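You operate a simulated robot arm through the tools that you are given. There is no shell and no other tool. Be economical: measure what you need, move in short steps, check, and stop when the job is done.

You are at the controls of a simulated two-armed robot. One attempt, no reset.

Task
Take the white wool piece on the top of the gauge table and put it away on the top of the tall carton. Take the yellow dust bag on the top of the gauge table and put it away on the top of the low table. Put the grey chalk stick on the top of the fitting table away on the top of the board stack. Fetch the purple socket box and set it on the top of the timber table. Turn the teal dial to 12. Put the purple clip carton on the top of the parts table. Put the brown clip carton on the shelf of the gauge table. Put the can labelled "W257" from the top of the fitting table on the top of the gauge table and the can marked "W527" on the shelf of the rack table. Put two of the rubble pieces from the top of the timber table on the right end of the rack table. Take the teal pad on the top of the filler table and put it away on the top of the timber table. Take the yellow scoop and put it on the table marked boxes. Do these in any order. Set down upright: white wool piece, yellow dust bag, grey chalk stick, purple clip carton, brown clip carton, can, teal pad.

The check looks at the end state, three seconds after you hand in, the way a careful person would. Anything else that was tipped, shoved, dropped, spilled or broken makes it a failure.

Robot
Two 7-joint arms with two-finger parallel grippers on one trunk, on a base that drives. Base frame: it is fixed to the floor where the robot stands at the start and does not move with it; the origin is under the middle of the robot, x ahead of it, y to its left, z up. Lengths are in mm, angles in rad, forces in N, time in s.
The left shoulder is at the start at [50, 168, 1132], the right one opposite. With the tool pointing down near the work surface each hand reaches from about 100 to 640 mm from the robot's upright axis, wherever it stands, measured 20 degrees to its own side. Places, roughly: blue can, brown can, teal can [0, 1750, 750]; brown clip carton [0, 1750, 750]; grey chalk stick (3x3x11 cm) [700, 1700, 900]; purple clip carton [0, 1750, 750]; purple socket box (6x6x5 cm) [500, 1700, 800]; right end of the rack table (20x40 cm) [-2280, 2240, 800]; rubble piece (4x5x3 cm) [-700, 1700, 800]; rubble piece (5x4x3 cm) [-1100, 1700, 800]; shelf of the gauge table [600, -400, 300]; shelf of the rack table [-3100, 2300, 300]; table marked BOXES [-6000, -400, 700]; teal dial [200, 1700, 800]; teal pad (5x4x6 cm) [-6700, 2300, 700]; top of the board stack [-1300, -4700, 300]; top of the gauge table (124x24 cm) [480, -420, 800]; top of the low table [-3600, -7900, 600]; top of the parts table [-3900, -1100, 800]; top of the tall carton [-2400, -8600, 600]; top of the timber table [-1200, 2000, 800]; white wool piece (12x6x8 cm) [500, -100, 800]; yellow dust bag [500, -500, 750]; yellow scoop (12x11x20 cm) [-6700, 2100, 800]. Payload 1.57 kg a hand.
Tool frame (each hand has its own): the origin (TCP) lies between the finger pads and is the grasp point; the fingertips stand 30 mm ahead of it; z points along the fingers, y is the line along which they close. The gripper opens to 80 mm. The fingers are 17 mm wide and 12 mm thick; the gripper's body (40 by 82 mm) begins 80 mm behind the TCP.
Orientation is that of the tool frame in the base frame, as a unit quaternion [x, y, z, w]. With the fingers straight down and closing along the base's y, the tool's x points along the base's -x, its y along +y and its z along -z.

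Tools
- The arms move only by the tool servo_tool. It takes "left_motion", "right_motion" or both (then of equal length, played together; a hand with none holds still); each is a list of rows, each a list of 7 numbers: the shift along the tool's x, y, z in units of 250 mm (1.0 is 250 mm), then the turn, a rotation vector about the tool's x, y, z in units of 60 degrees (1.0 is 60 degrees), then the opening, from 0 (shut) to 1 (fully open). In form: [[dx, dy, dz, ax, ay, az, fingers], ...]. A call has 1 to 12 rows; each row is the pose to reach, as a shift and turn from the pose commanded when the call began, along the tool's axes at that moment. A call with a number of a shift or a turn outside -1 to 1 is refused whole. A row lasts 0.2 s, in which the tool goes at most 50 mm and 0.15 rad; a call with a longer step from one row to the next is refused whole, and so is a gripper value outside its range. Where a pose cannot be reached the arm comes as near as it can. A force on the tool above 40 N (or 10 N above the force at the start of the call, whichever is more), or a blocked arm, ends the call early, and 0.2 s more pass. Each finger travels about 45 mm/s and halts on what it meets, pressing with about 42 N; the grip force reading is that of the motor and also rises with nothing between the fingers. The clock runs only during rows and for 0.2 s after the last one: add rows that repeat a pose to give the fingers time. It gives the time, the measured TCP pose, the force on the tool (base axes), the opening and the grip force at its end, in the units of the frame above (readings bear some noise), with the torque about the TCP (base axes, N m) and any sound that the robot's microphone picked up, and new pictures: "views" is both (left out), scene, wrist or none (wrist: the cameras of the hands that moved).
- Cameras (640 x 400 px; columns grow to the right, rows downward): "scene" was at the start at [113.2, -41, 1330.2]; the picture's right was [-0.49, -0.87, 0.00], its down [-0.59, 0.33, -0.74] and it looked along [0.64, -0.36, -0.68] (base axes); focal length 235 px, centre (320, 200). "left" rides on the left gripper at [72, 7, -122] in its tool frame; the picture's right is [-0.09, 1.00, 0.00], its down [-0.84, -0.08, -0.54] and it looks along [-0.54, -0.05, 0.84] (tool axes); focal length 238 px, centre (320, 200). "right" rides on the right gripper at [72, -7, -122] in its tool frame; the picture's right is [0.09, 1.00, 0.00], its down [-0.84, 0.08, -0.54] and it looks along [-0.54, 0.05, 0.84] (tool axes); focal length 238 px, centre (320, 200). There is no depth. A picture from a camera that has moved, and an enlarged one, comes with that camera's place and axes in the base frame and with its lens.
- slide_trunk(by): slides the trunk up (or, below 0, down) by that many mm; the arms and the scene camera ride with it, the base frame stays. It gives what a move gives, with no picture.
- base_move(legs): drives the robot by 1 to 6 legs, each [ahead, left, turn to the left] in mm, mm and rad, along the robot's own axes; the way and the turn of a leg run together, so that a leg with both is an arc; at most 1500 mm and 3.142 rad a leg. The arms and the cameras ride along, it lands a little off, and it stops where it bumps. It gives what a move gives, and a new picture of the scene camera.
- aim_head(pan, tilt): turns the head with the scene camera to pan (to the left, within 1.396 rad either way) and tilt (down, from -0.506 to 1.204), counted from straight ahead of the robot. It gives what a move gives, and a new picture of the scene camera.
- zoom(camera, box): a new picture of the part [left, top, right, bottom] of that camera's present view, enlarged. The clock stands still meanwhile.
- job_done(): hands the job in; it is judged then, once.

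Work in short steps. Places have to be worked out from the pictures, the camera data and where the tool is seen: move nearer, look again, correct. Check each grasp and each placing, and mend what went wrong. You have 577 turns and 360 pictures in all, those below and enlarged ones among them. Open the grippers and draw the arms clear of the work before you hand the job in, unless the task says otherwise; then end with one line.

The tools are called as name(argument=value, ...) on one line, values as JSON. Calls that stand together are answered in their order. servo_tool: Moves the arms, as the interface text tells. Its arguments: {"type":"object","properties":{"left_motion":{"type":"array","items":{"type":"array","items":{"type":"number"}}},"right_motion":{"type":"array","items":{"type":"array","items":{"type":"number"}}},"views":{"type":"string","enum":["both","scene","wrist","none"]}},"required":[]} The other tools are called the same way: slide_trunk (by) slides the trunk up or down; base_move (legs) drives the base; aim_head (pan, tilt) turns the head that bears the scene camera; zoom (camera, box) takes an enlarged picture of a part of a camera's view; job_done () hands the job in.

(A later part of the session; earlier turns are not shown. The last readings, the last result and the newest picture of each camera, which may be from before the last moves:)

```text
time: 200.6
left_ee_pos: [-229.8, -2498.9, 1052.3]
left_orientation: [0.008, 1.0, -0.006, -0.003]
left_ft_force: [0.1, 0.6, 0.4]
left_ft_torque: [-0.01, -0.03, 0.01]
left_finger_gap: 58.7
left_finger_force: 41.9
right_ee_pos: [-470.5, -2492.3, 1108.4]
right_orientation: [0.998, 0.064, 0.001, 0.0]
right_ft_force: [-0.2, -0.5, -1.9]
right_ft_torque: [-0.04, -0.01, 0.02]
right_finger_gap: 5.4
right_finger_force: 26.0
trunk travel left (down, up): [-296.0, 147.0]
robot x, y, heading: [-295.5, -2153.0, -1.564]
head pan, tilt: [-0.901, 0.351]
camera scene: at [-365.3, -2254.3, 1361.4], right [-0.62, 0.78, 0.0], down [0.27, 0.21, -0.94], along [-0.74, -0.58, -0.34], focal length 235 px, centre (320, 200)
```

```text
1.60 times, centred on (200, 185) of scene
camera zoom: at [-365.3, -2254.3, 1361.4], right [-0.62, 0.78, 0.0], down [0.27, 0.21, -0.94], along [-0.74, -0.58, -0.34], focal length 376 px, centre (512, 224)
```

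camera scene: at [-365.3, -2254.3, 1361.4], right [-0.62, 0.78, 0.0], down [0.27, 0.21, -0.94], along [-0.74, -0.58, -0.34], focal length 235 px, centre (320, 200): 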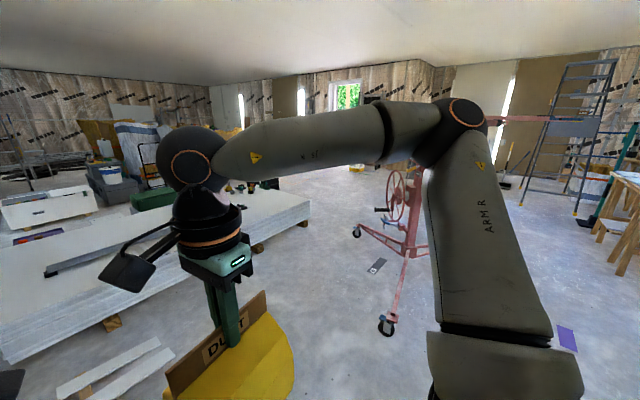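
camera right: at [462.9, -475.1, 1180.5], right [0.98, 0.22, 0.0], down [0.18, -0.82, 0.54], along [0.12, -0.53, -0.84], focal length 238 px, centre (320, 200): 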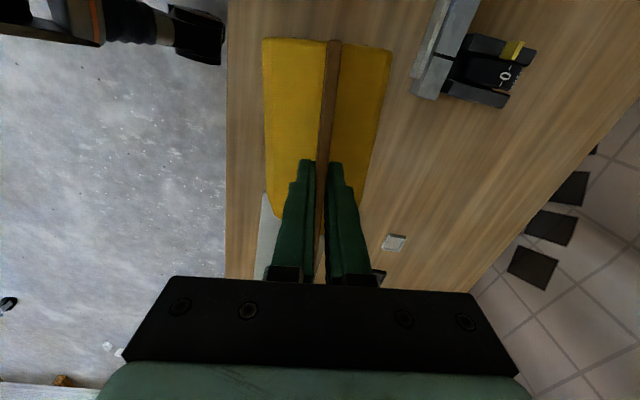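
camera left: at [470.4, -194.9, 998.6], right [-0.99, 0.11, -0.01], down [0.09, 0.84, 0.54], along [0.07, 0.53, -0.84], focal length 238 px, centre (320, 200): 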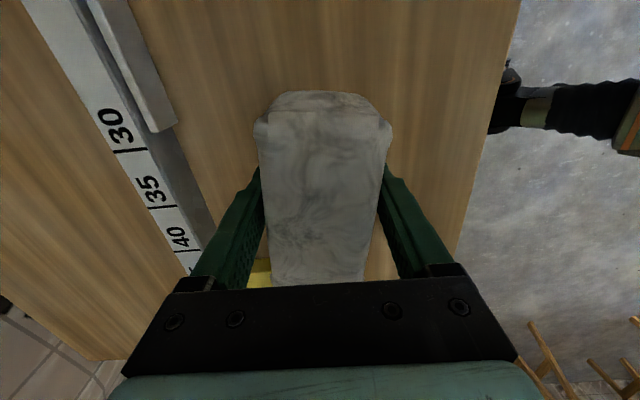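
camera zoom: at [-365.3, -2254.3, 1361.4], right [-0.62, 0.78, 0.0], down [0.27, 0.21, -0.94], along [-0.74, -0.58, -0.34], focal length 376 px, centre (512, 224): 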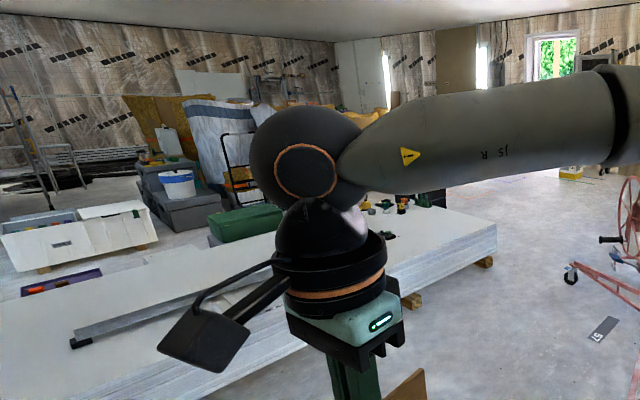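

The gap between the stack corner (-2497,-4214) and hoist foot (-2692,-3502) is about 740 mm, wide enough. I drive to the southwest in front of the hoist, avoiding the crumbs at (-895,-3377).

base_move(legs=[[850, -1005, -0.007]])

aim_head(pan=-0.9, tilt=0.1)

```text
time: 209.7
left_ee_pos: [-1219.0, -3362.4, 1051.7]
left_orientation: [0.001, 1.0, -0.007, -0.002]
left_ft_force: [0.3, -0.5, -0.2]
left_ft_torque: [-0.01, 0.03, 0.02]
left_finger_gap: 58.8
left_finger_force: 41.8
right_ee_pos: [-1460.8, -3359.0, 1108.4]
right_orientation: [0.998, 0.07, 0.001, 0.0]
right_ft_force: [0.5, 0.4, -0.8]
right_ft_torque: [-0.02, 0.04, 0.0]
right_finger_gap: 5.3
right_finger_force: 25.5
trunk travel left (down, up): [-296.0, 147.0]
robot x, y, heading: [-1286.8, -3020.2, -1.558]
head pan, tilt: [-0.901, 0.351]
camera scene: at [-1358.0, -3120.4, 1361.3], right [-0.63, 0.78, 0.0], down [0.27, 0.22, -0.94], along [-0.73, -0.59, -0.34], focal length 235 px, centre (320, 200)
```

scene: 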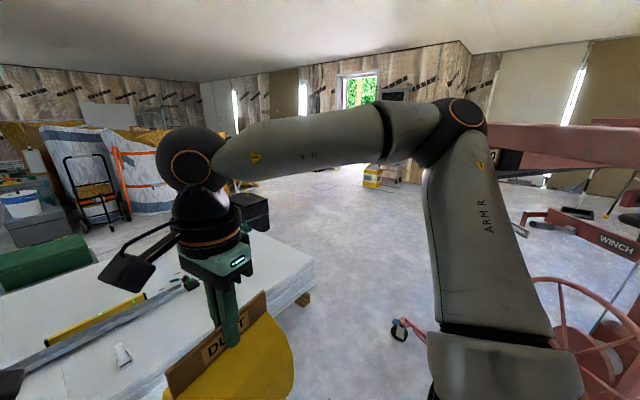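

```text
time: 210.5
left_ee_pos: [-1219.5, -3362.6, 1051.2]
left_orientation: [0.001, 1.0, -0.007, -0.003]
left_ft_force: [-0.3, 0.2, 0.7]
left_ft_torque: [-0.02, -0.02, 0.02]
left_finger_gap: 58.8
left_finger_force: 41.6
right_ee_pos: [-1460.4, -3358.8, 1108.8]
right_orientation: [0.998, 0.07, 0.001, 0.0]
right_ft_force: [-0.1, 0.0, -1.9]
right_ft_torque: [-0.01, -0.01, 0.01]
right_finger_gap: 5.2
right_finger_force: 25.5
trunk travel left (down, up): [-296.0, 147.0]
robot x, y, heading: [-1285.6, -3021.3, -1.554]
head pan, tilt: [-0.901, 0.099]
camera scene: at [-1357.1, -3119.7, 1384.7], right [-0.63, 0.78, 0.0], down [0.08, 0.06, -0.99], along [-0.77, -0.63, -0.1], focal length 235 px, centre (320, 200)
```

scene: 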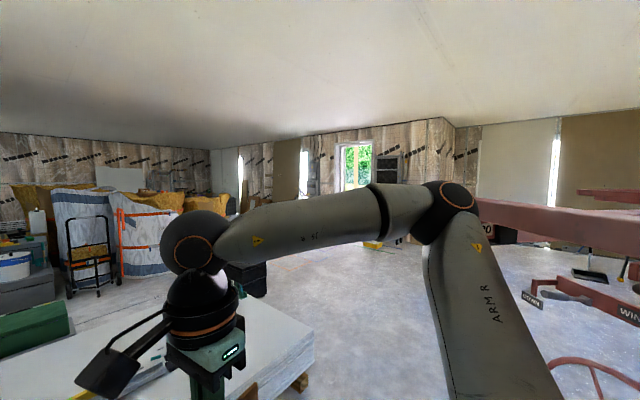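

The hoist beam is on the right at z≈1270; I go south first, then west through the gap in two legs.

base_move(legs=[[640, -400, -0.017], [220, -600, 0]])

aim_head(pan=-0.9, tilt=0.5)

```text
time: 218.9
left_ee_pos: [-2132.3, -4181.9, 1051.7]
left_orientation: [0.007, 1.0, -0.006, -0.002]
left_ft_force: [0.3, 0.0, -0.7]
left_ft_torque: [0.02, -0.01, 0.02]
left_finger_gap: 58.6
left_finger_force: 41.9
right_ee_pos: [-2372.7, -4176.9, 1107.2]
right_orientation: [0.998, 0.064, 0.0, -0.002]
right_ft_force: [-0.2, -0.3, -0.7]
right_ft_torque: [-0.01, 0.06, -0.01]
right_finger_gap: 5.5
right_finger_force: 25.9
trunk travel left (down, up): [-296.0, 147.0]
robot x, y, heading: [-2200.3, -3842.2, -1.569]
head pan, tilt: [-0.901, 0.099]
stopped in leg 2: the robot was blocked; the commanded pose is now the measured one
camera scene: at [-2266.9, -3938.7, 1384.8], right [-0.62, 0.78, 0.0], down [0.08, 0.06, -1.0], along [-0.78, -0.62, -0.1], focal length 235 px, centre (320, 200)
```

scene: 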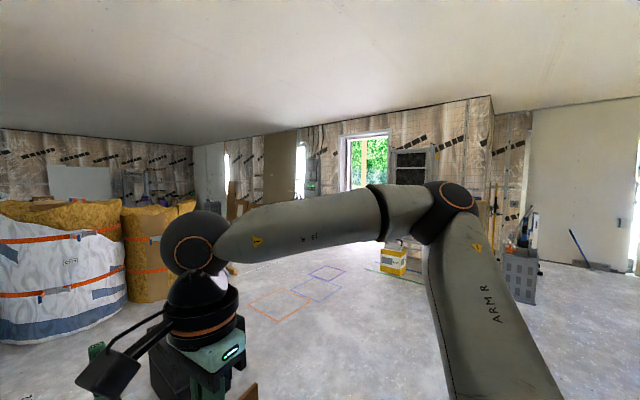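

```text
time: 219.7
left_ee_pos: [-2131.7, -4182.7, 1051.9]
left_orientation: [0.006, 1.0, -0.006, -0.003]
left_ft_force: [0.7, 0.4, -0.2]
left_ft_torque: [-0.04, -0.03, -0.03]
left_finger_gap: 58.8
left_finger_force: 42.0
right_ee_pos: [-2374.2, -4177.2, 1107.8]
right_orientation: [0.998, 0.064, 0.002, 0.0]
right_ft_force: [-1.0, 0.3, -2.0]
right_ft_torque: [-0.04, -0.01, 0.0]
right_finger_gap: 5.5
right_finger_force: 25.5
trunk travel left (down, up): [-296.0, 147.0]
robot x, y, heading: [-2197.0, -3839.2, -1.566]
head pan, tilt: [-0.901, 0.499]
camera scene: at [-2267.1, -3938.1, 1347.7], right [-0.62, 0.78, 0.0], down [0.37, 0.3, -0.88], along [-0.69, -0.55, -0.48], focal length 235 px, centre (320, 200)
```

scene: 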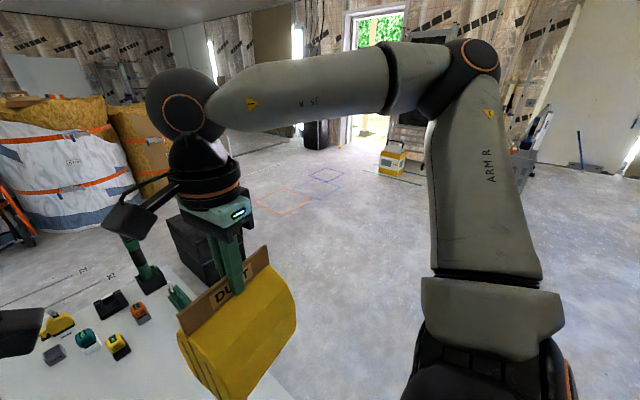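

The base bumped something. I look straight down to see the base outline against the stack.

aim_head(pan=-0.2, tilt=1.2)

aim_head(pan=-1.39, tilt=1.0)

```text
time: 220.8
left_ee_pos: [-2132.4, -4182.7, 1052.2]
left_orientation: [0.006, 1.0, -0.006, -0.003]
left_ft_force: [-0.6, -0.6, -0.2]
left_ft_torque: [-0.01, 0.0, 0.0]
left_finger_gap: 58.9
left_finger_force: 42.3
right_ee_pos: [-2373.6, -4176.5, 1108.2]
right_orientation: [0.998, 0.065, 0.002, 0.0]
right_ft_force: [0.5, -0.1, -0.6]
right_ft_torque: [-0.02, 0.0, 0.0]
right_finger_gap: 5.5
right_finger_force: 24.9
trunk travel left (down, up): [-296.0, 147.0]
robot x, y, heading: [-2195.0, -3837.4, -1.569]
head pan, tilt: [-0.201, 1.201]
camera scene: at [-2207.0, -3936.3, 1294.0], right [-0.98, 0.2, 0.0], down [0.18, 0.91, -0.36], along [-0.07, -0.36, -0.93], focal length 235 px, centre (320, 200)
```

scene: 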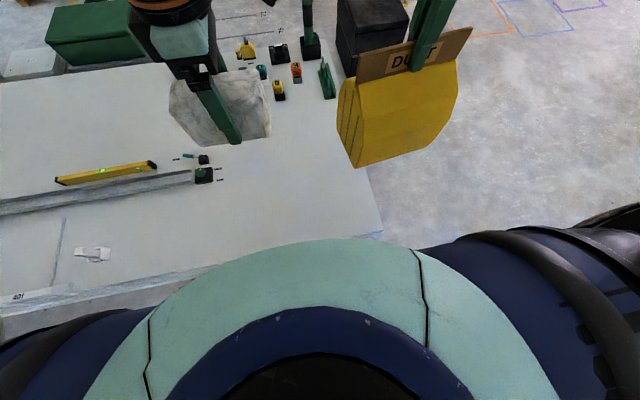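

```text
time: 222.2
left_ee_pos: [-2133.7, -4182.2, 1051.7]
left_orientation: [0.006, 1.0, -0.006, -0.002]
left_ft_force: [-0.7, -0.1, -0.5]
left_ft_torque: [-0.06, 0.01, -0.01]
left_finger_gap: 58.9
left_finger_force: 42.1
right_ee_pos: [-2374.2, -4175.7, 1108.6]
right_orientation: [0.998, 0.065, 0.002, 0.0]
right_ft_force: [-0.4, -0.3, -1.6]
right_ft_torque: [-0.01, -0.03, -0.03]
right_finger_gap: 5.5
right_finger_force: 25.8
trunk travel left (down, up): [-296.0, 147.0]
robot x, y, heading: [-2197.2, -3842.2, -1.571]
head pan, tilt: [-1.389, 1.0]
camera scene: at [-2264.4, -3894.2, 1306.6], right [-0.18, 0.98, 0.0], down [0.83, 0.16, -0.54], along [-0.53, -0.1, -0.84], focal length 235 px, centre (320, 200)
```

scene: 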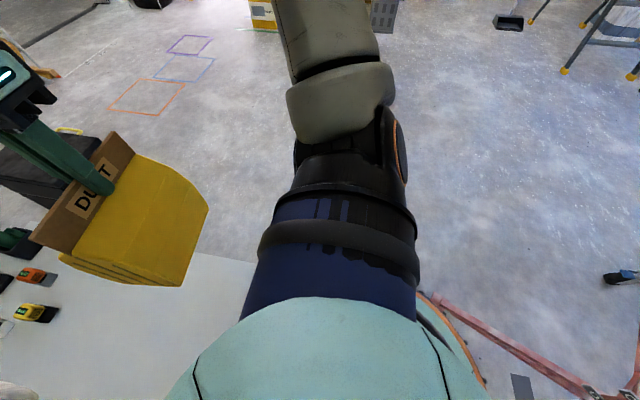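

The front of the base probably touched the stack (half length ≈ 370). I back away, turn to face west so the narrower side faces the stack, and look.

base_move(legs=[[-200, 250, 0], [0, 0, -1.571]])

aim_head(pan=0, tilt=0.6)

```text
time: 228.9
left_ee_pos: [-2289.4, -3692.5, 1051.6]
left_orientation: [0.72, 0.694, -0.002, -0.006]
left_ft_force: [-0.7, -0.7, 0.4]
left_ft_torque: [-0.01, 0.04, -0.01]
left_finger_gap: 58.9
left_finger_force: 41.8
right_ee_pos: [-2279.2, -3451.9, 1108.0]
right_orientation: [0.743, -0.669, 0.001, 0.001]
right_ft_force: [0.0, -0.1, -1.4]
right_ft_torque: [-0.03, 0.02, -0.02]
right_finger_gap: 5.4
right_finger_force: 25.8
trunk travel left (down, up): [-296.0, 147.0]
robot x, y, heading: [-1947.5, -3636.9, 3.124]
head pan, tilt: [-1.389, 1.0]
camera scene: at [-1996.9, -3568.9, 1306.6], right [0.99, 0.16, 0.0], down [0.13, -0.83, -0.54], along [-0.09, 0.53, -0.84], focal length 235 px, centre (320, 200)
```

scene: 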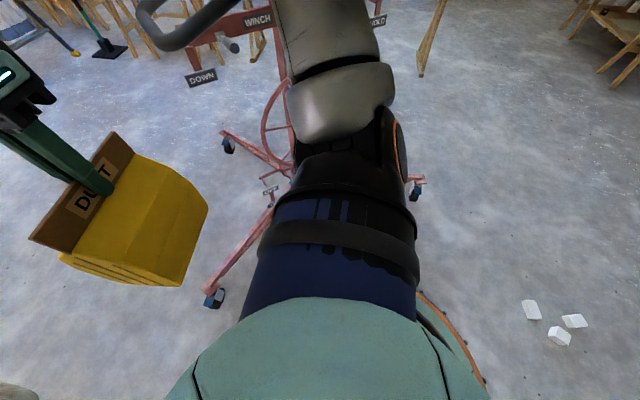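

```text
time: 230.4
left_ee_pos: [-2290.4, -3693.3, 1052.3]
left_orientation: [0.72, 0.694, -0.002, -0.006]
left_ft_force: [0.1, -0.1, -0.8]
left_ft_torque: [0.02, -0.03, 0.01]
left_finger_gap: 58.8
left_finger_force: 41.8
right_ee_pos: [-2278.7, -3453.2, 1108.1]
right_orientation: [0.743, -0.669, 0.001, 0.001]
right_ft_force: [-1.0, -0.1, -0.4]
right_ft_torque: [0.02, 0.01, 0.01]
right_finger_gap: 5.3
right_finger_force: 25.8
trunk travel left (down, up): [-296.0, 147.0]
robot x, y, heading: [-1945.3, -3638.7, 3.119]
head pan, tilt: [0.0, 0.6]
camera scene: at [-2074.1, -3635.8, 1338.6], right [0.02, 1.0, 0.0], down [0.56, -0.01, -0.82], along [-0.82, 0.02, -0.57], focal length 235 px, centre (320, 200)
```

scene: 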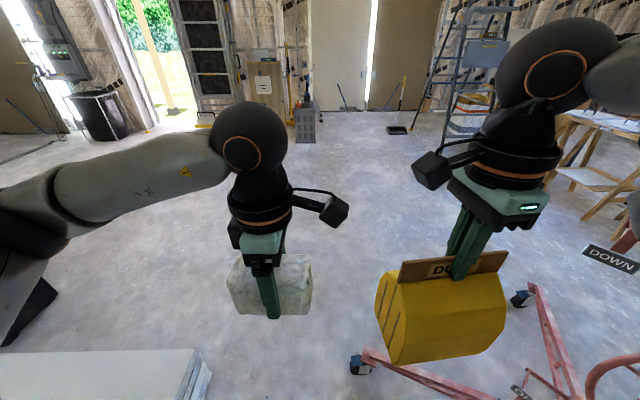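

The stack's corner is at y≈-4130 and the hoist wheel at y≈-3427; the gap is ≈665 mm and the base ≈580 wide. I centre at y≈-3795 first.

base_move(legs=[[0, 158, 0.02]])

```text
time: 232.3
left_ee_pos: [-2289.8, -3839.9, 1053.4]
left_orientation: [0.714, 0.7, -0.002, -0.007]
left_ft_force: [-0.3, 0.7, 0.3]
left_ft_torque: [0.01, 0.0, 0.01]
left_finger_gap: 58.8
left_finger_force: 42.0
right_ee_pos: [-2282.8, -3598.2, 1107.3]
right_orientation: [0.748, -0.663, 0.004, 0.0]
right_ft_force: [-0.1, -0.7, -2.0]
right_ft_torque: [-0.03, -0.02, 0.0]
right_finger_gap: 5.5
right_finger_force: 25.3
trunk travel left (down, up): [-296.0, 147.0]
robot x, y, heading: [-1951.1, -3777.8, 3.141]
head pan, tilt: [0.0, 0.6]
stopped in leg 1: the robot was blocked; the commanded pose is now the measured one
camera scene: at [-2076.2, -3778.6, 1338.8], right [0.0, 1.0, 0.0], down [0.57, 0.0, -0.82], along [-0.82, 0.0, -0.57], focal length 235 px, centre (320, 200)
```

scene: 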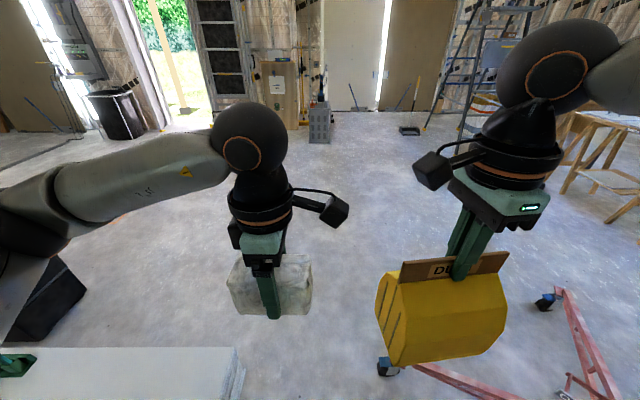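

Sideways the base is wider (≈370); facing south it is only ≈300 front/back. I go back north, face south again, and strafe through at y≈-3797.

base_move(legs=[[0, -165, 0], [0, 0, 1.571], [180, 0, 0]])

```text
time: 234.3
left_ee_pos: [-2289.7, -3681.5, 1050.9]
left_orientation: [0.715, 0.699, -0.003, -0.006]
left_ft_force: [-0.8, -0.1, -0.2]
left_ft_torque: [-0.03, -0.01, 0.04]
left_finger_gap: 58.8
left_finger_force: 42.3
right_ee_pos: [-2282.8, -3439.5, 1108.4]
right_orientation: [0.748, -0.664, 0.003, 0.0]
right_ft_force: [-0.9, -0.5, -1.0]
right_ft_torque: [-0.03, -0.03, -0.02]
right_finger_gap: 5.3
right_finger_force: 25.7
trunk travel left (down, up): [-296.0, 147.0]
robot x, y, heading: [-1946.1, -3620.8, 3.137]
head pan, tilt: [0.0, 0.6]
stopped in leg 1: the robot was blocked; the commanded pose is now the measured one
camera scene: at [-2075.0, -3620.7, 1338.9], right [0.0, 1.0, 0.0], down [0.56, 0.0, -0.83], along [-0.83, 0.0, -0.56], focal length 235 px, centre (320, 200)
```

scene: 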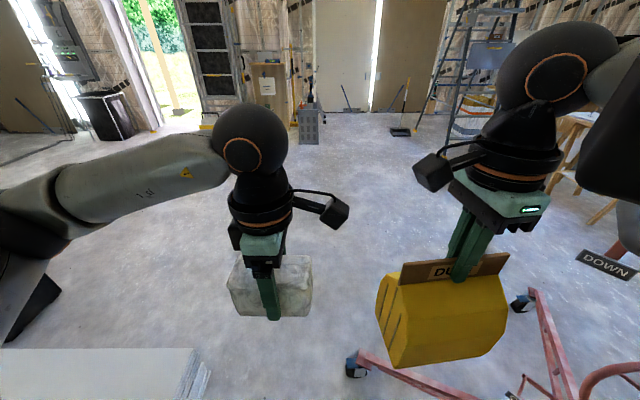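

The right arm touched the hoist beam going north. From here I turn to south (arm moves away from the hoist), then go ahead 175.

base_move(legs=[[0, 5, 0], [0, 0, 1.575], [170, 0, 0]])

```text
time: 240.0
left_ee_pos: [-1887.8, -4141.1, 1050.8]
left_orientation: [0.012, 1.0, -0.007, -0.003]
left_ft_force: [0.8, 0.3, -0.4]
left_ft_torque: [0.03, -0.02, 0.03]
left_finger_gap: 58.8
left_finger_force: 41.8
right_ee_pos: [-2129.9, -4132.2, 1108.0]
right_orientation: [0.998, 0.057, 0.002, -0.002]
right_ft_force: [-1.0, -1.9, -1.6]
right_ft_torque: [-0.01, -0.01, 0.0]
right_finger_gap: 5.9
right_finger_force: 25.6
trunk travel left (down, up): [-296.0, 147.0]
robot x, y, heading: [-1949.7, -3801.0, -1.578]
head pan, tilt: [0.0, 0.6]
camera scene: at [-1949.1, -3927.6, 1338.5], right [-1.0, 0.01, 0.0], down [0.01, 0.57, -0.82], along [-0.01, -0.82, -0.57], focal length 235 px, centre (320, 200)
```

scene: 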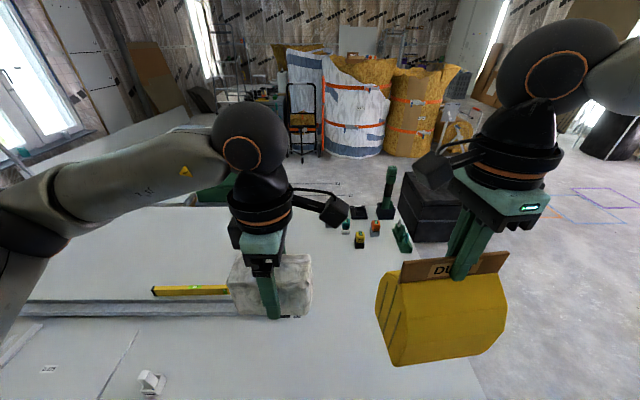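

At y≈-3801. I strafe west through the gap.

base_move(legs=[[0, -500, 0.007]])

```text
time: 244.8
left_ee_pos: [-2378.9, -4138.8, 1050.9]
left_orientation: [0.008, 1.0, -0.006, -0.003]
left_ft_force: [0.3, 0.4, -0.7]
left_ft_torque: [-0.01, 0.0, -0.04]
left_finger_gap: 58.9
left_finger_force: 42.6
right_ee_pos: [-2620.3, -4132.6, 1109.2]
right_orientation: [0.998, 0.065, 0.002, -0.003]
right_ft_force: [0.2, 0.5, -1.1]
right_ft_torque: [0.0, 0.0, 0.01]
right_finger_gap: 5.4
right_finger_force: 25.4
trunk travel left (down, up): [-296.0, 147.0]
robot x, y, heading: [-2442.9, -3796.4, -1.566]
head pan, tilt: [0.0, 0.6]
camera scene: at [-2441.4, -3925.5, 1338.6], right [-1.0, 0.0, 0.0], down [0.0, 0.56, -0.83], along [0.0, -0.83, -0.56], focal length 235 px, centre (320, 200)
```

scene: 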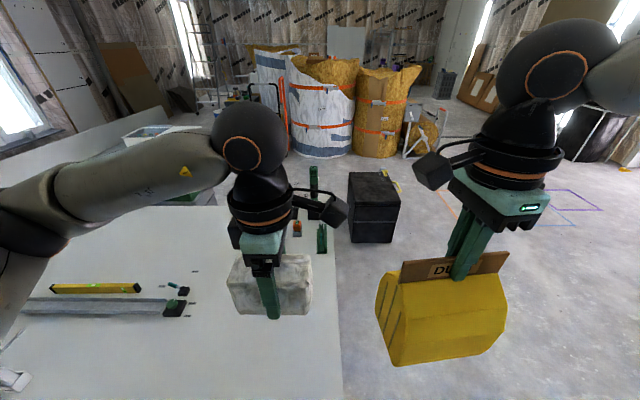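

Working. I continue west past the foot.

base_move(legs=[[0, -800, -0.005]])

aim_head(pan=0, tilt=0.25)

zoom(camera="scene", box=[220, 100, 540, 300])

```text
time: 252.2
left_ee_pos: [-3180.3, -4139.8, 1050.6]
left_orientation: [0.007, 1.0, -0.006, -0.003]
left_ft_force: [0.4, 1.0, 0.5]
left_ft_torque: [-0.02, -0.02, 0.02]
left_finger_gap: 58.9
left_finger_force: 42.3
right_ee_pos: [-3420.4, -4134.1, 1107.9]
right_orientation: [0.998, 0.064, 0.003, -0.002]
right_ft_force: [0.0, 0.3, -0.8]
right_ft_torque: [-0.04, -0.02, 0.04]
right_finger_gap: 5.3
right_finger_force: 25.3
trunk travel left (down, up): [-296.0, 147.0]
robot x, y, heading: [-3243.8, -3798.2, -1.57]
head pan, tilt: [0.0, 0.6]
camera scene: at [-3242.1, -3927.8, 1338.6], right [-1.0, 0.0, 0.0], down [0.0, 0.56, -0.83], along [0.0, -0.83, -0.56], focal length 235 px, centre (320, 200)
```

scene: 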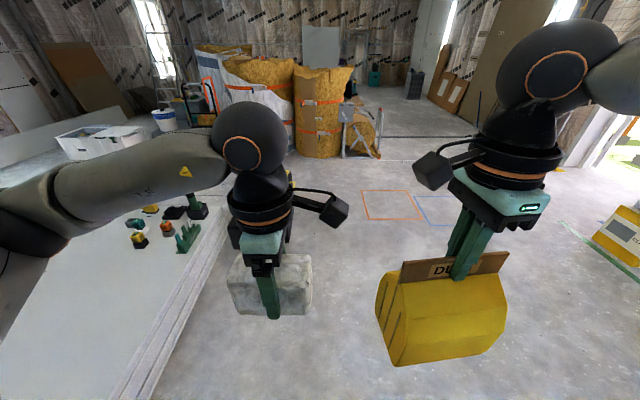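

```text
time: 253.1
left_ee_pos: [-3179.3, -4141.2, 1052.7]
left_orientation: [0.007, 1.0, -0.007, -0.003]
left_ft_force: [1.2, -0.5, 0.0]
left_ft_torque: [0.0, -0.04, 0.02]
left_finger_gap: 58.8
left_finger_force: 42.0
right_ee_pos: [-3421.2, -4133.6, 1106.5]
right_orientation: [0.998, 0.064, 0.002, -0.002]
right_ft_force: [0.5, 0.5, -0.8]
right_ft_torque: [0.04, 0.02, 0.01]
right_finger_gap: 5.4
right_finger_force: 25.5
trunk travel left (down, up): [-296.0, 147.0]
robot x, y, heading: [-3247.4, -3795.7, -1.574]
head pan, tilt: [0.0, 0.25]
camera scene: at [-3242.0, -3932.8, 1370.7], right [-1.0, 0.0, 0.0], down [0.0, 0.25, -0.97], along [0.0, -0.97, -0.25], focal length 235 px, centre (320, 200)
```

scene: 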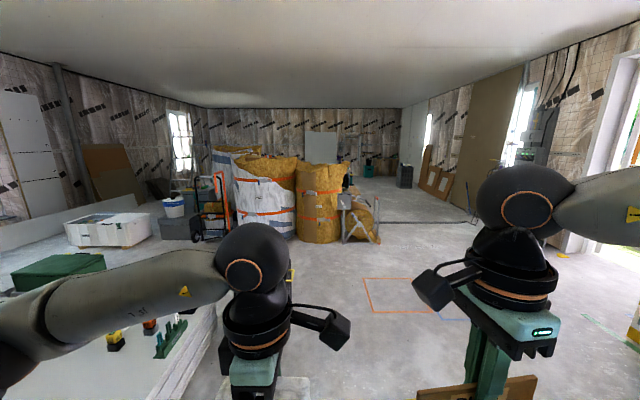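

```text
2.00 times, centred on (380, 200) of scene
camera zoom: at [-3242.0, -3932.8, 1370.7], right [-1.0, 0.0, 0.0], down [0.0, 0.25, -0.97], along [0.0, -0.97, -0.25], focal length 470 px, centre (200, 200)
```

zoom: 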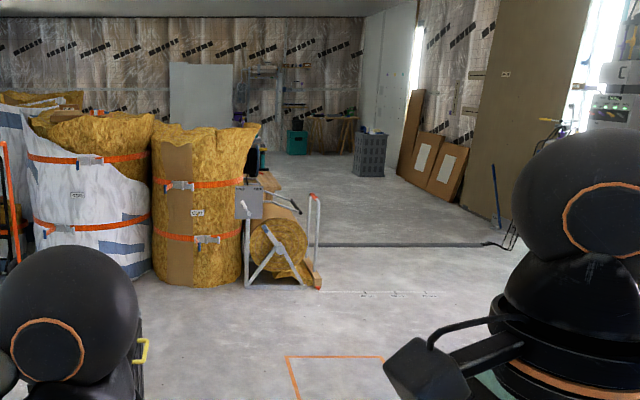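

The destination is behind the sacks. I drive around to (-4500,-6000) and look left.

base_move(legs=[[1100, -628, 0], [1100, -628, 0]])

aim_head(pan=0.6, tilt=0.25)

```text
time: 265.4
left_ee_pos: [-4430.4, -6347.3, 1050.9]
left_orientation: [0.017, 1.0, -0.007, -0.003]
left_ft_force: [-0.1, 0.4, 0.2]
left_ft_torque: [0.01, -0.03, -0.02]
left_finger_gap: 58.8
left_finger_force: 42.0
right_ee_pos: [-4670.4, -6336.5, 1106.9]
right_orientation: [0.999, 0.054, 0.003, -0.002]
right_ft_force: [0.5, 0.4, -1.6]
right_ft_torque: [-0.01, -0.03, -0.04]
right_finger_gap: 5.4
right_finger_force: 25.9
trunk travel left (down, up): [-296.0, 147.0]
robot x, y, heading: [-4486.7, -6006.3, -1.585]
head pan, tilt: [0.0, 0.25]
camera scene: at [-4488.4, -6138.2, 1370.8], right [-1.0, 0.02, 0.0], down [0.0, 0.25, -0.97], along [-0.02, -0.97, -0.25], focal length 235 px, centre (320, 200)
```

scene: 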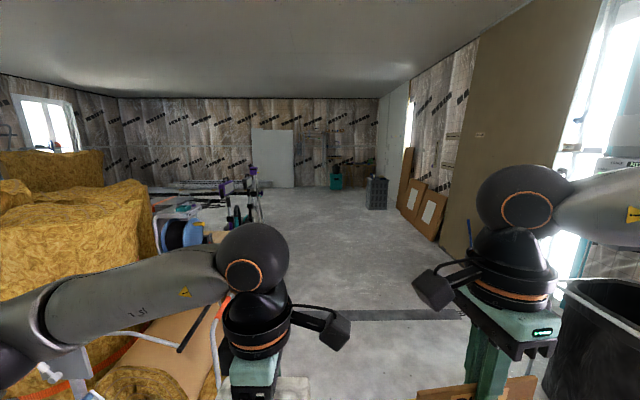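

```text
time: 266.4
left_ee_pos: [-4429.4, -6348.1, 1051.2]
left_orientation: [0.016, 1.0, -0.006, -0.003]
left_ft_force: [-1.2, 0.3, -1.0]
left_ft_torque: [-0.01, -0.02, -0.01]
left_finger_gap: 59.0
left_finger_force: 41.8
right_ee_pos: [-4670.8, -6335.5, 1108.1]
right_orientation: [0.999, 0.054, 0.002, -0.001]
right_ft_force: [0.0, -0.3, -2.0]
right_ft_torque: [0.0, 0.01, 0.03]
right_finger_gap: 5.5
right_finger_force: 25.0
trunk travel left (down, up): [-296.0, 147.0]
robot x, y, heading: [-4485.5, -6003.1, -1.586]
head pan, tilt: [0.6, 0.25]
camera scene: at [-4435.3, -6122.6, 1370.8], right [-0.83, -0.55, 0.0], down [-0.14, 0.21, -0.97], along [0.53, -0.81, -0.25], focal length 235 px, centre (320, 200)
```

scene: 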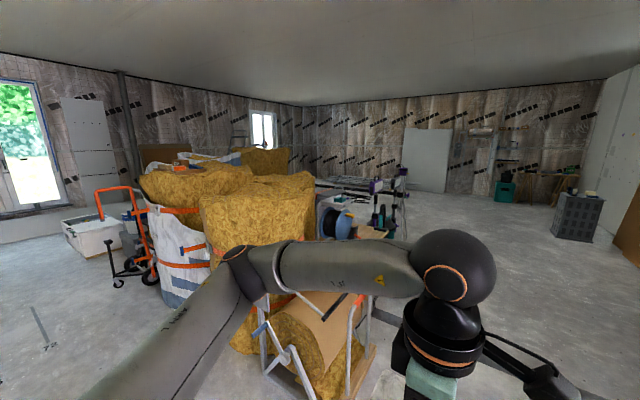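

The low table with tools appears behind the sacks near (-3900,-8070). I drive south to y≈-7700 and look left.

base_move(legs=[[850, -80, 0.015], [850, -60, 0]])

aim_head(pan=1.0, tilt=0.4)

```text
time: 275.1
left_ee_pos: [-4565.1, -8047.2, 1052.3]
left_orientation: [0.004, 1.0, -0.005, -0.003]
left_ft_force: [-0.5, 0.1, -0.3]
left_ft_torque: [0.05, -0.03, 0.05]
left_finger_gap: 58.8
left_finger_force: 41.9
right_ee_pos: [-4806.3, -8043.3, 1108.4]
right_orientation: [0.998, 0.067, 0.003, -0.002]
right_ft_force: [-0.5, -0.1, 0.0]
right_ft_torque: [0.0, -0.04, 0.02]
right_finger_gap: 5.5
right_finger_force: 25.6
trunk travel left (down, up): [-296.0, 147.0]
robot x, y, heading: [-4628.0, -7706.6, -1.564]
head pan, tilt: [0.6, 0.25]
camera scene: at [-4576.0, -7823.8, 1370.8], right [-0.82, -0.57, 0.0], down [-0.14, 0.2, -0.97], along [0.56, -0.79, -0.25], focal length 235 px, centre (320, 200)
```

scene: 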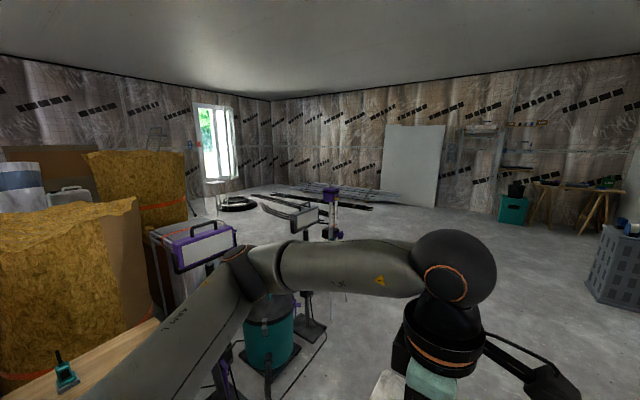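

```text
time: 276.0
left_ee_pos: [-4563.8, -8048.9, 1051.5]
left_orientation: [0.003, 1.0, -0.006, -0.003]
left_ft_force: [0.3, -0.5, -0.4]
left_ft_torque: [-0.01, -0.02, 0.03]
left_finger_gap: 58.5
left_finger_force: 42.2
right_ee_pos: [-4806.2, -8042.9, 1108.8]
right_orientation: [0.998, 0.068, 0.002, -0.002]
right_ft_force: [0.4, -0.1, -0.8]
right_ft_torque: [0.03, 0.01, -0.01]
right_finger_gap: 5.5
right_finger_force: 25.7
trunk travel left (down, up): [-296.0, 147.0]
robot x, y, heading: [-4629.4, -7701.5, -1.564]
head pan, tilt: [1.0, 0.4]
camera scene: at [-4551.0, -7796.3, 1356.8], right [-0.53, -0.85, 0.0], down [-0.33, 0.21, -0.92], along [0.78, -0.49, -0.39], focal length 235 px, centre (320, 200)
```

scene: 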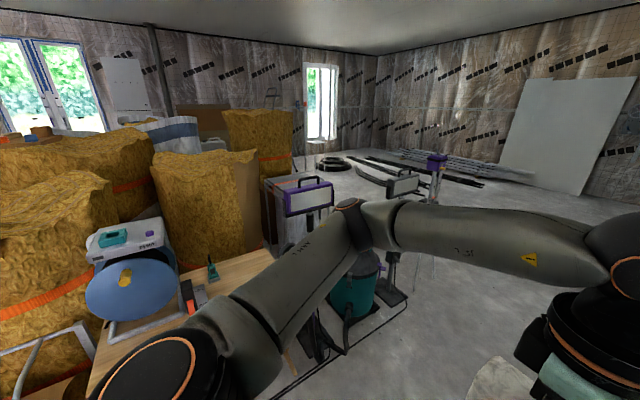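

I zoom in on the area of the low table and the tall carton.

zoom(camera="scene", box=[80, 90, 400, 290])

```text
2.00 times, centred on (240, 190) of scene
camera zoom: at [-4551.0, -7796.3, 1356.8], right [-0.53, -0.85, 0.0], down [-0.33, 0.21, -0.92], along [0.78, -0.49, -0.39], focal length 470 px, centre (480, 220)
```

zoom: 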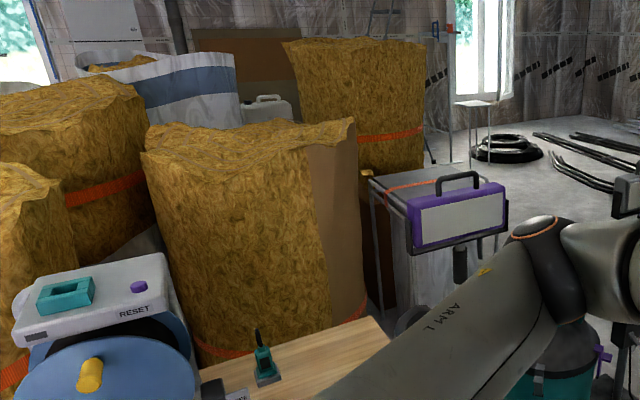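

I move west a little and turn to face east toward these.

base_move(legs=[[250, -300, 0], [0, 0, 1.571]])

aim_head(pan=0, tilt=0.45)

```text
time: 283.0
left_ee_pos: [-4587.8, -7899.7, 1050.8]
left_orientation: [-0.701, 0.713, -0.007, 0.002]
left_ft_force: [0.4, -0.8, -0.8]
left_ft_torque: [-0.01, -0.01, 0.01]
left_finger_gap: 58.8
left_finger_force: 42.0
right_ee_pos: [-4594.4, -8140.9, 1107.7]
right_orientation: [0.661, 0.751, 0.0, -0.003]
right_ft_force: [-1.1, 0.2, -0.6]
right_ft_torque: [0.04, 0.0, 0.01]
right_finger_gap: 5.3
right_finger_force: 25.5
trunk travel left (down, up): [-296.0, 147.0]
robot x, y, heading: [-4932.6, -7958.8, -0.001]
head pan, tilt: [1.0, 0.4]
camera scene: at [-4839.3, -7885.9, 1356.8], right [0.84, -0.54, 0.0], down [-0.21, -0.33, -0.92], along [0.5, 0.78, -0.39], focal length 235 px, centre (320, 200)
```

scene: 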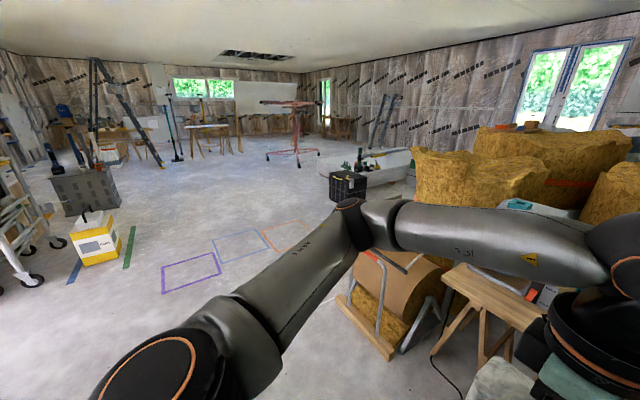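

```text
time: 284.3
left_ee_pos: [-4588.4, -7899.9, 1051.8]
left_orientation: [-0.702, 0.712, -0.006, 0.003]
left_ft_force: [1.3, -0.5, 0.5]
left_ft_torque: [0.03, -0.02, 0.01]
left_finger_gap: 58.7
left_finger_force: 41.4
right_ee_pos: [-4594.0, -8142.5, 1107.7]
right_orientation: [0.661, 0.75, 0.001, -0.004]
right_ft_force: [-0.6, 0.2, -1.6]
right_ft_torque: [0.02, 0.02, -0.02]
right_finger_gap: 5.4
right_finger_force: 25.7
trunk travel left (down, up): [-296.0, 147.0]
robot x, y, heading: [-4928.3, -7965.3, 0.009]
head pan, tilt: [0.0, 0.45]
camera scene: at [-4797.3, -7963.8, 1352.1], right [0.0, -1.0, 0.0], down [-0.44, 0.0, -0.9], along [0.9, 0.0, -0.44], focal length 235 px, centre (320, 200)
```

scene: 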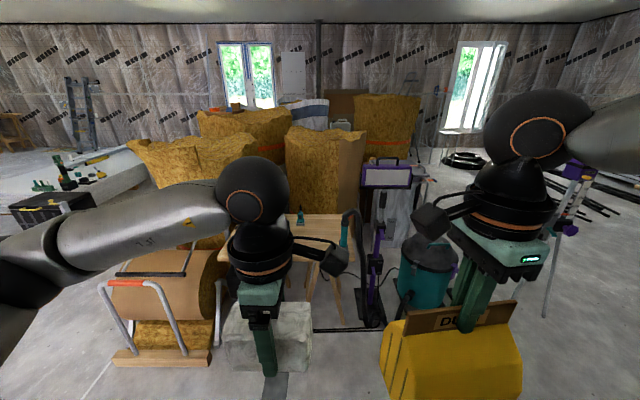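

I zoom toward the low table and carton.

zoom(camera="scene", box=[270, 130, 470, 255])

```text
3.20 times, centred on (370, 192) of scene
camera zoom: at [-4797.3, -7963.8, 1352.1], right [0.0, -1.0, 0.0], down [-0.44, 0.0, -0.9], along [0.9, 0.0, -0.44], focal length 752 px, centre (160, 224)
```

zoom: 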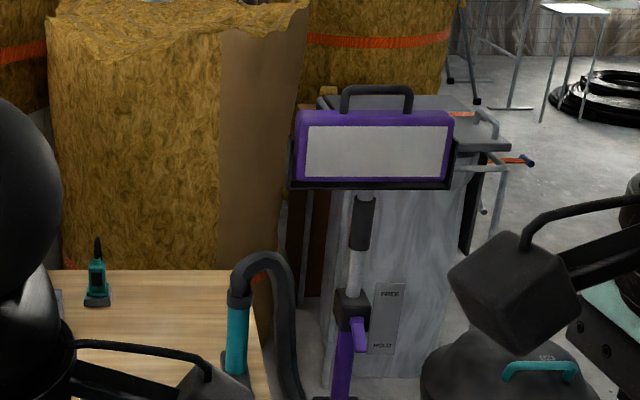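

The low table's west edge is at x≈-3950, y≈-7430..-8020. I drive nearer to its west side and look down on it.

base_move(legs=[[400, 200, -0.009]])

aim_head(pan=0.0, tilt=0.7)

```text
time: 287.0
left_ee_pos: [-4182.8, -7703.9, 1052.5]
left_orientation: [-0.698, 0.716, -0.006, 0.002]
left_ft_force: [0.3, -0.6, -0.5]
left_ft_torque: [0.02, 0.02, -0.02]
left_finger_gap: 58.7
left_finger_force: 42.1
right_ee_pos: [-4191.9, -7944.5, 1107.5]
right_orientation: [0.664, 0.748, 0.0, -0.003]
right_ft_force: [0.1, 0.0, -0.8]
right_ft_torque: [-0.01, -0.01, 0.01]
right_finger_gap: 5.4
right_finger_force: 25.4
trunk travel left (down, up): [-296.0, 147.0]
robot x, y, heading: [-4523.9, -7762.8, -0.008]
head pan, tilt: [0.0, 0.45]
camera scene: at [-4393.2, -7766.2, 1352.1], right [-0.01, -1.0, 0.0], down [-0.44, 0.0, -0.9], along [0.9, -0.01, -0.44], focal length 235 px, centre (320, 200)
```

scene: 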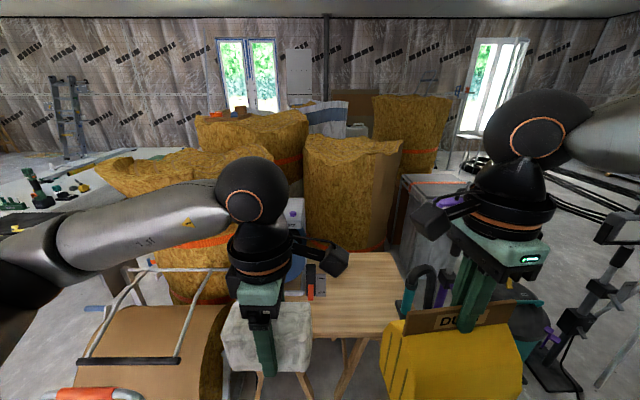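

```text
time: 287.8
left_ee_pos: [-4183.0, -7704.4, 1052.1]
left_orientation: [-0.699, 0.715, -0.006, 0.002]
left_ft_force: [0.3, 0.0, -0.7]
left_ft_torque: [0.03, 0.01, 0.0]
left_finger_gap: 58.5
left_finger_force: 41.8
right_ee_pos: [-4193.3, -7945.2, 1107.5]
right_orientation: [0.664, 0.748, 0.0, -0.002]
right_ft_force: [0.6, -0.1, -0.9]
right_ft_torque: [-0.01, 0.0, -0.02]
right_finger_gap: 5.3
right_finger_force: 25.4
trunk travel left (down, up): [-296.0, 147.0]
robot x, y, heading: [-4525.3, -7764.2, -0.007]
head pan, tilt: [0.0, 0.7]
camera scene: at [-4400.6, -7766.3, 1330.0], right [-0.01, -1.0, 0.0], down [-0.64, 0.0, -0.77], along [0.77, -0.01, -0.64], focal length 235 px, centre (320, 200)
```

scene: 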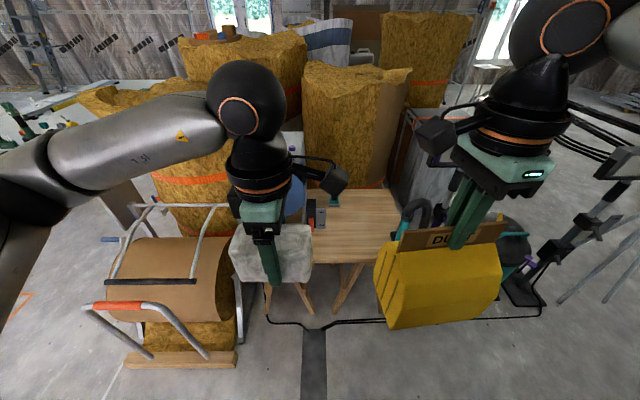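

Table front edge x≈-3880, right edge y≈-8010. I drive 200 mm ahead so the right hand can reach a free spot at about (-3785,-7880).

base_move(legs=[[200, -40, 0.007]])

zoom(camera="right", box=[0, 0, 640, 400])

```text
time: 289.4
left_ee_pos: [-3982.3, -7741.0, 1051.9]
left_orientation: [-0.702, 0.712, -0.007, 0.002]
left_ft_force: [-0.6, 0.0, 0.1]
left_ft_torque: [0.04, 0.02, 0.01]
left_finger_gap: 58.9
left_finger_force: 42.2
right_ee_pos: [-3987.6, -7983.3, 1109.0]
right_orientation: [0.661, 0.751, 0.001, -0.003]
right_ft_force: [0.6, -0.4, -1.2]
right_ft_torque: [-0.04, -0.01, -0.02]
right_finger_gap: 5.5
right_finger_force: 26.0
trunk travel left (down, up): [-296.0, 147.0]
robot x, y, heading: [-4322.7, -7806.3, 0.003]
head pan, tilt: [0.0, 0.7]
camera scene: at [-4198.0, -7805.8, 1329.9], right [0.0, -1.0, 0.0], down [-0.64, 0.0, -0.76], along [0.76, 0.0, -0.64], focal length 235 px, centre (320, 200)
```

scene: 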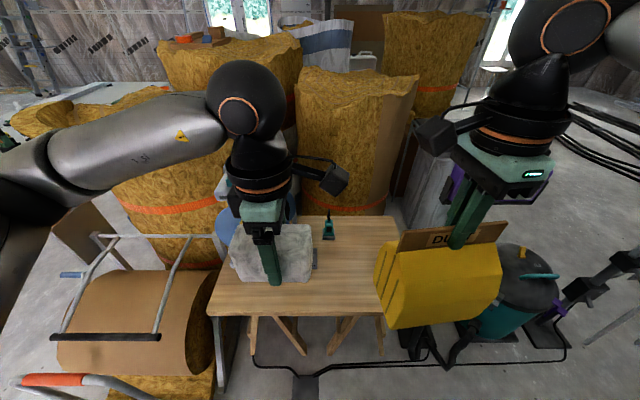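

```text
1.00 times, centred on (320, 200) of right (not enlarged: the box is as wide or as high as the picture)
camera zoom: at [-4002.9, -7914.5, 1230.4], right [0.98, 0.22, 0.0], down [0.19, -0.82, 0.54], along [0.11, -0.53, -0.84], focal length 238 px, centre (320, 200)
```

zoom: 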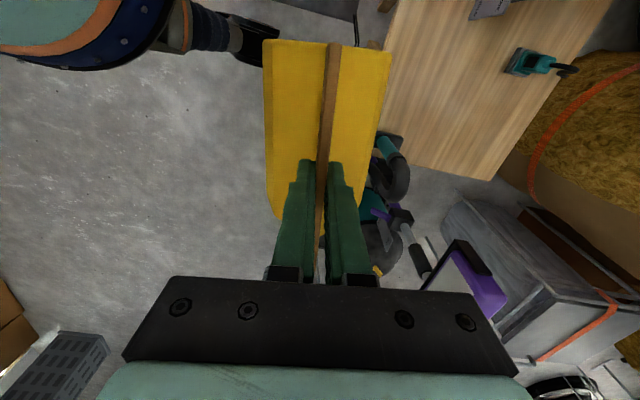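

Free spot at (-3770,-7890). I extend the right hand there, still high.

servo_tool(right_motion=[[0.05, 0.18, 0, 0, 0, 0, 0], [0.1, 0.36, 0, 0, 0, 0, 0], [0.16, 0.54, 0, 0, 0, 0, 0], [0.22, 0.72, 0.05, 0, 0, 0, 0], [0.26, 0.9, 0.1, 0, 0, 0, 0], [0.26, 0.913, 0.2, 0, 0, 0, 0], [0.26, 0.913, 0.35, 0, 0, 0, 0], [0.26, 0.913, 0.35, 0, 0, 0, 0]], views="scene")

```text
time: 291.2
left_ee_pos: [-3981.8, -7742.5, 1051.7]
left_orientation: [-0.702, 0.712, -0.006, 0.003]
left_ft_force: [0.6, -0.6, 0.7]
left_ft_torque: [0.0, 0.01, 0.02]
left_finger_gap: 58.8
left_finger_force: 41.9
right_ee_pos: [-3846.5, -7969.0, 1020.7]
right_orientation: [0.66, 0.751, 0.002, -0.004]
right_ft_force: [0.1, -0.7, -1.0]
right_ft_torque: [-0.03, -0.04, 0.04]
right_finger_gap: 5.3
right_finger_force: 26.0
right hand out of reach, approached as far as the arm can: row 3, 4, 5, 6, 7, 8
trunk travel left (down, up): [-296.0, 147.0]
robot x, y, heading: [-4321.2, -7806.1, -0.003]
head pan, tilt: [0.0, 0.7]
camera scene: at [-4198.6, -7805.7, 1330.0], right [0.0, -1.0, 0.0], down [-0.64, 0.0, -0.76], along [0.76, 0.0, -0.64], focal length 235 px, centre (320, 200)
```

scene: 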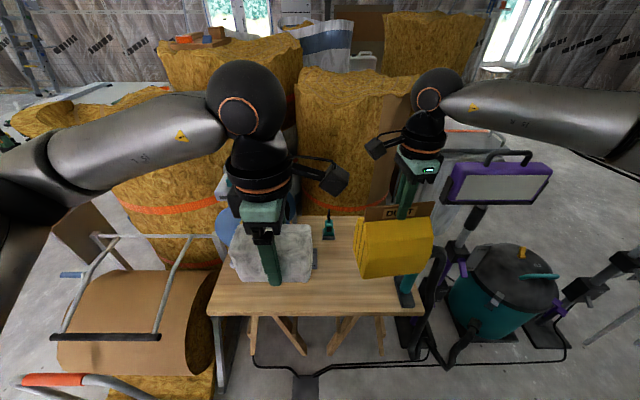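

Reach grows as the hand gets lower. I lower to z≈860, then move to the target.

servo_tool(right_motion=[[0, 0, 0.18, 0, 0, 0, 0], [0, 0, 0.36, 0, 0, 0, 0], [0, 0, 0.54, 0, 0, 0, 0], [0, 0, 0.64, 0, 0, 0, 0], [0.08, 0.12, 0.66, 0, 0, 0, 0], [0.18, 0.24, 0.66, 0, 0, 0, 0], [0.274, 0.34, 0.66, 0, 0, 0, 0], [0.274, 0.34, 0.66, 0, 0, 0, 0]], views="both")

```text
time: 293.0
left_ee_pos: [-3981.6, -7742.4, 1051.9]
left_orientation: [-0.703, 0.712, -0.006, 0.003]
left_ft_force: [-0.4, 0.4, 0.6]
left_ft_torque: [0.0, 0.0, -0.04]
left_finger_gap: 58.8
left_finger_force: 41.8
right_ee_pos: [-3855.2, -7987.4, 904.6]
right_orientation: [0.661, 0.751, 0.0, -0.003]
right_ft_force: [0.4, 0.2, -1.6]
right_ft_torque: [0.01, -0.01, 0.01]
right_finger_gap: 5.3
right_finger_force: 25.4
right hand out of reach, approached as far as the arm can: row 2, 3, 4, 5, 6, 7, 8
trunk travel left (down, up): [-296.0, 147.0]
robot x, y, heading: [-4324.7, -7804.4, 0.005]
head pan, tilt: [0.0, 0.7]
camera scene: at [-4198.6, -7805.7, 1330.0], right [0.0, -1.0, 0.0], down [-0.64, 0.0, -0.76], along [0.76, 0.0, -0.64], focal length 235 px, centre (320, 200)
camera right: at [-3871.3, -7918.7, 1027.6], right [0.98, 0.22, 0.0], down [0.19, -0.82, 0.54], along [0.12, -0.52, -0.84], focal length 238 px, centre (320, 200)
```

scene: 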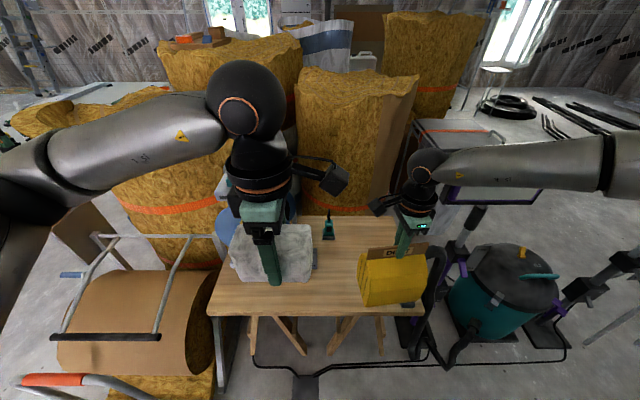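
right: 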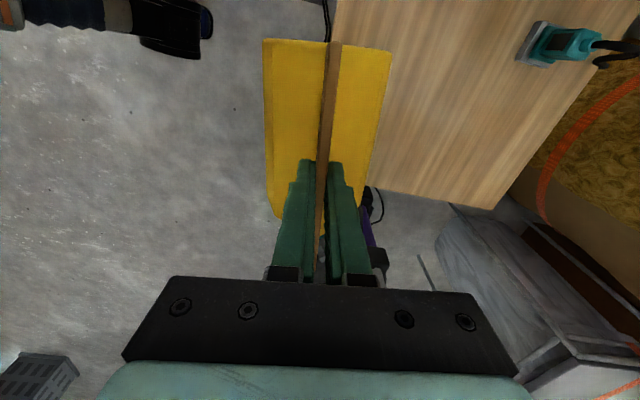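

I turn the base left by 0.2 rad and move ahead a bit to bring the bag over the table.

base_move(legs=[[0, 0, 0.2], [50, 0, 0]])

```text
time: 294.7
left_ee_pos: [-3952.6, -7663.9, 1051.0]
left_orientation: [0.77, -0.638, 0.006, -0.003]
left_ft_force: [0.0, -0.6, -0.7]
left_ft_torque: [0.02, 0.01, -0.01]
left_finger_gap: 58.7
left_finger_force: 41.7
right_ee_pos: [-3780.6, -7879.7, 903.9]
right_orientation: [0.582, 0.814, 0.0, -0.003]
right_ft_force: [-0.1, -0.7, -1.2]
right_ft_torque: [-0.01, 0.03, 0.02]
right_finger_gap: 5.4
right_finger_force: 25.3
trunk travel left (down, up): [-296.0, 147.0]
robot x, y, heading: [-4274.3, -7795.5, 0.205]
head pan, tilt: [0.0, 0.7]
camera scene: at [-4151.9, -7770.4, 1329.8], right [0.2, -0.98, 0.0], down [-0.63, -0.13, -0.76], along [0.75, 0.16, -0.64], focal length 235 px, centre (320, 200)
```

scene: 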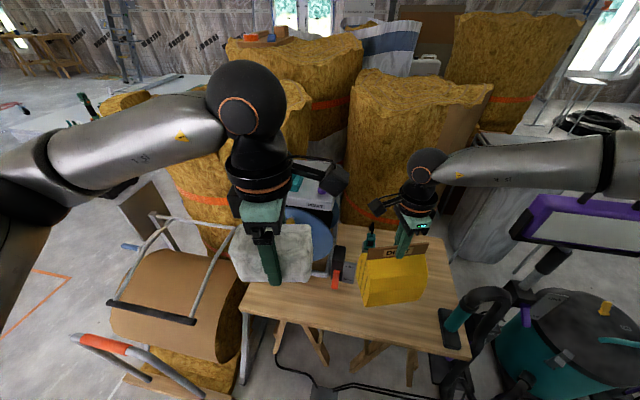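

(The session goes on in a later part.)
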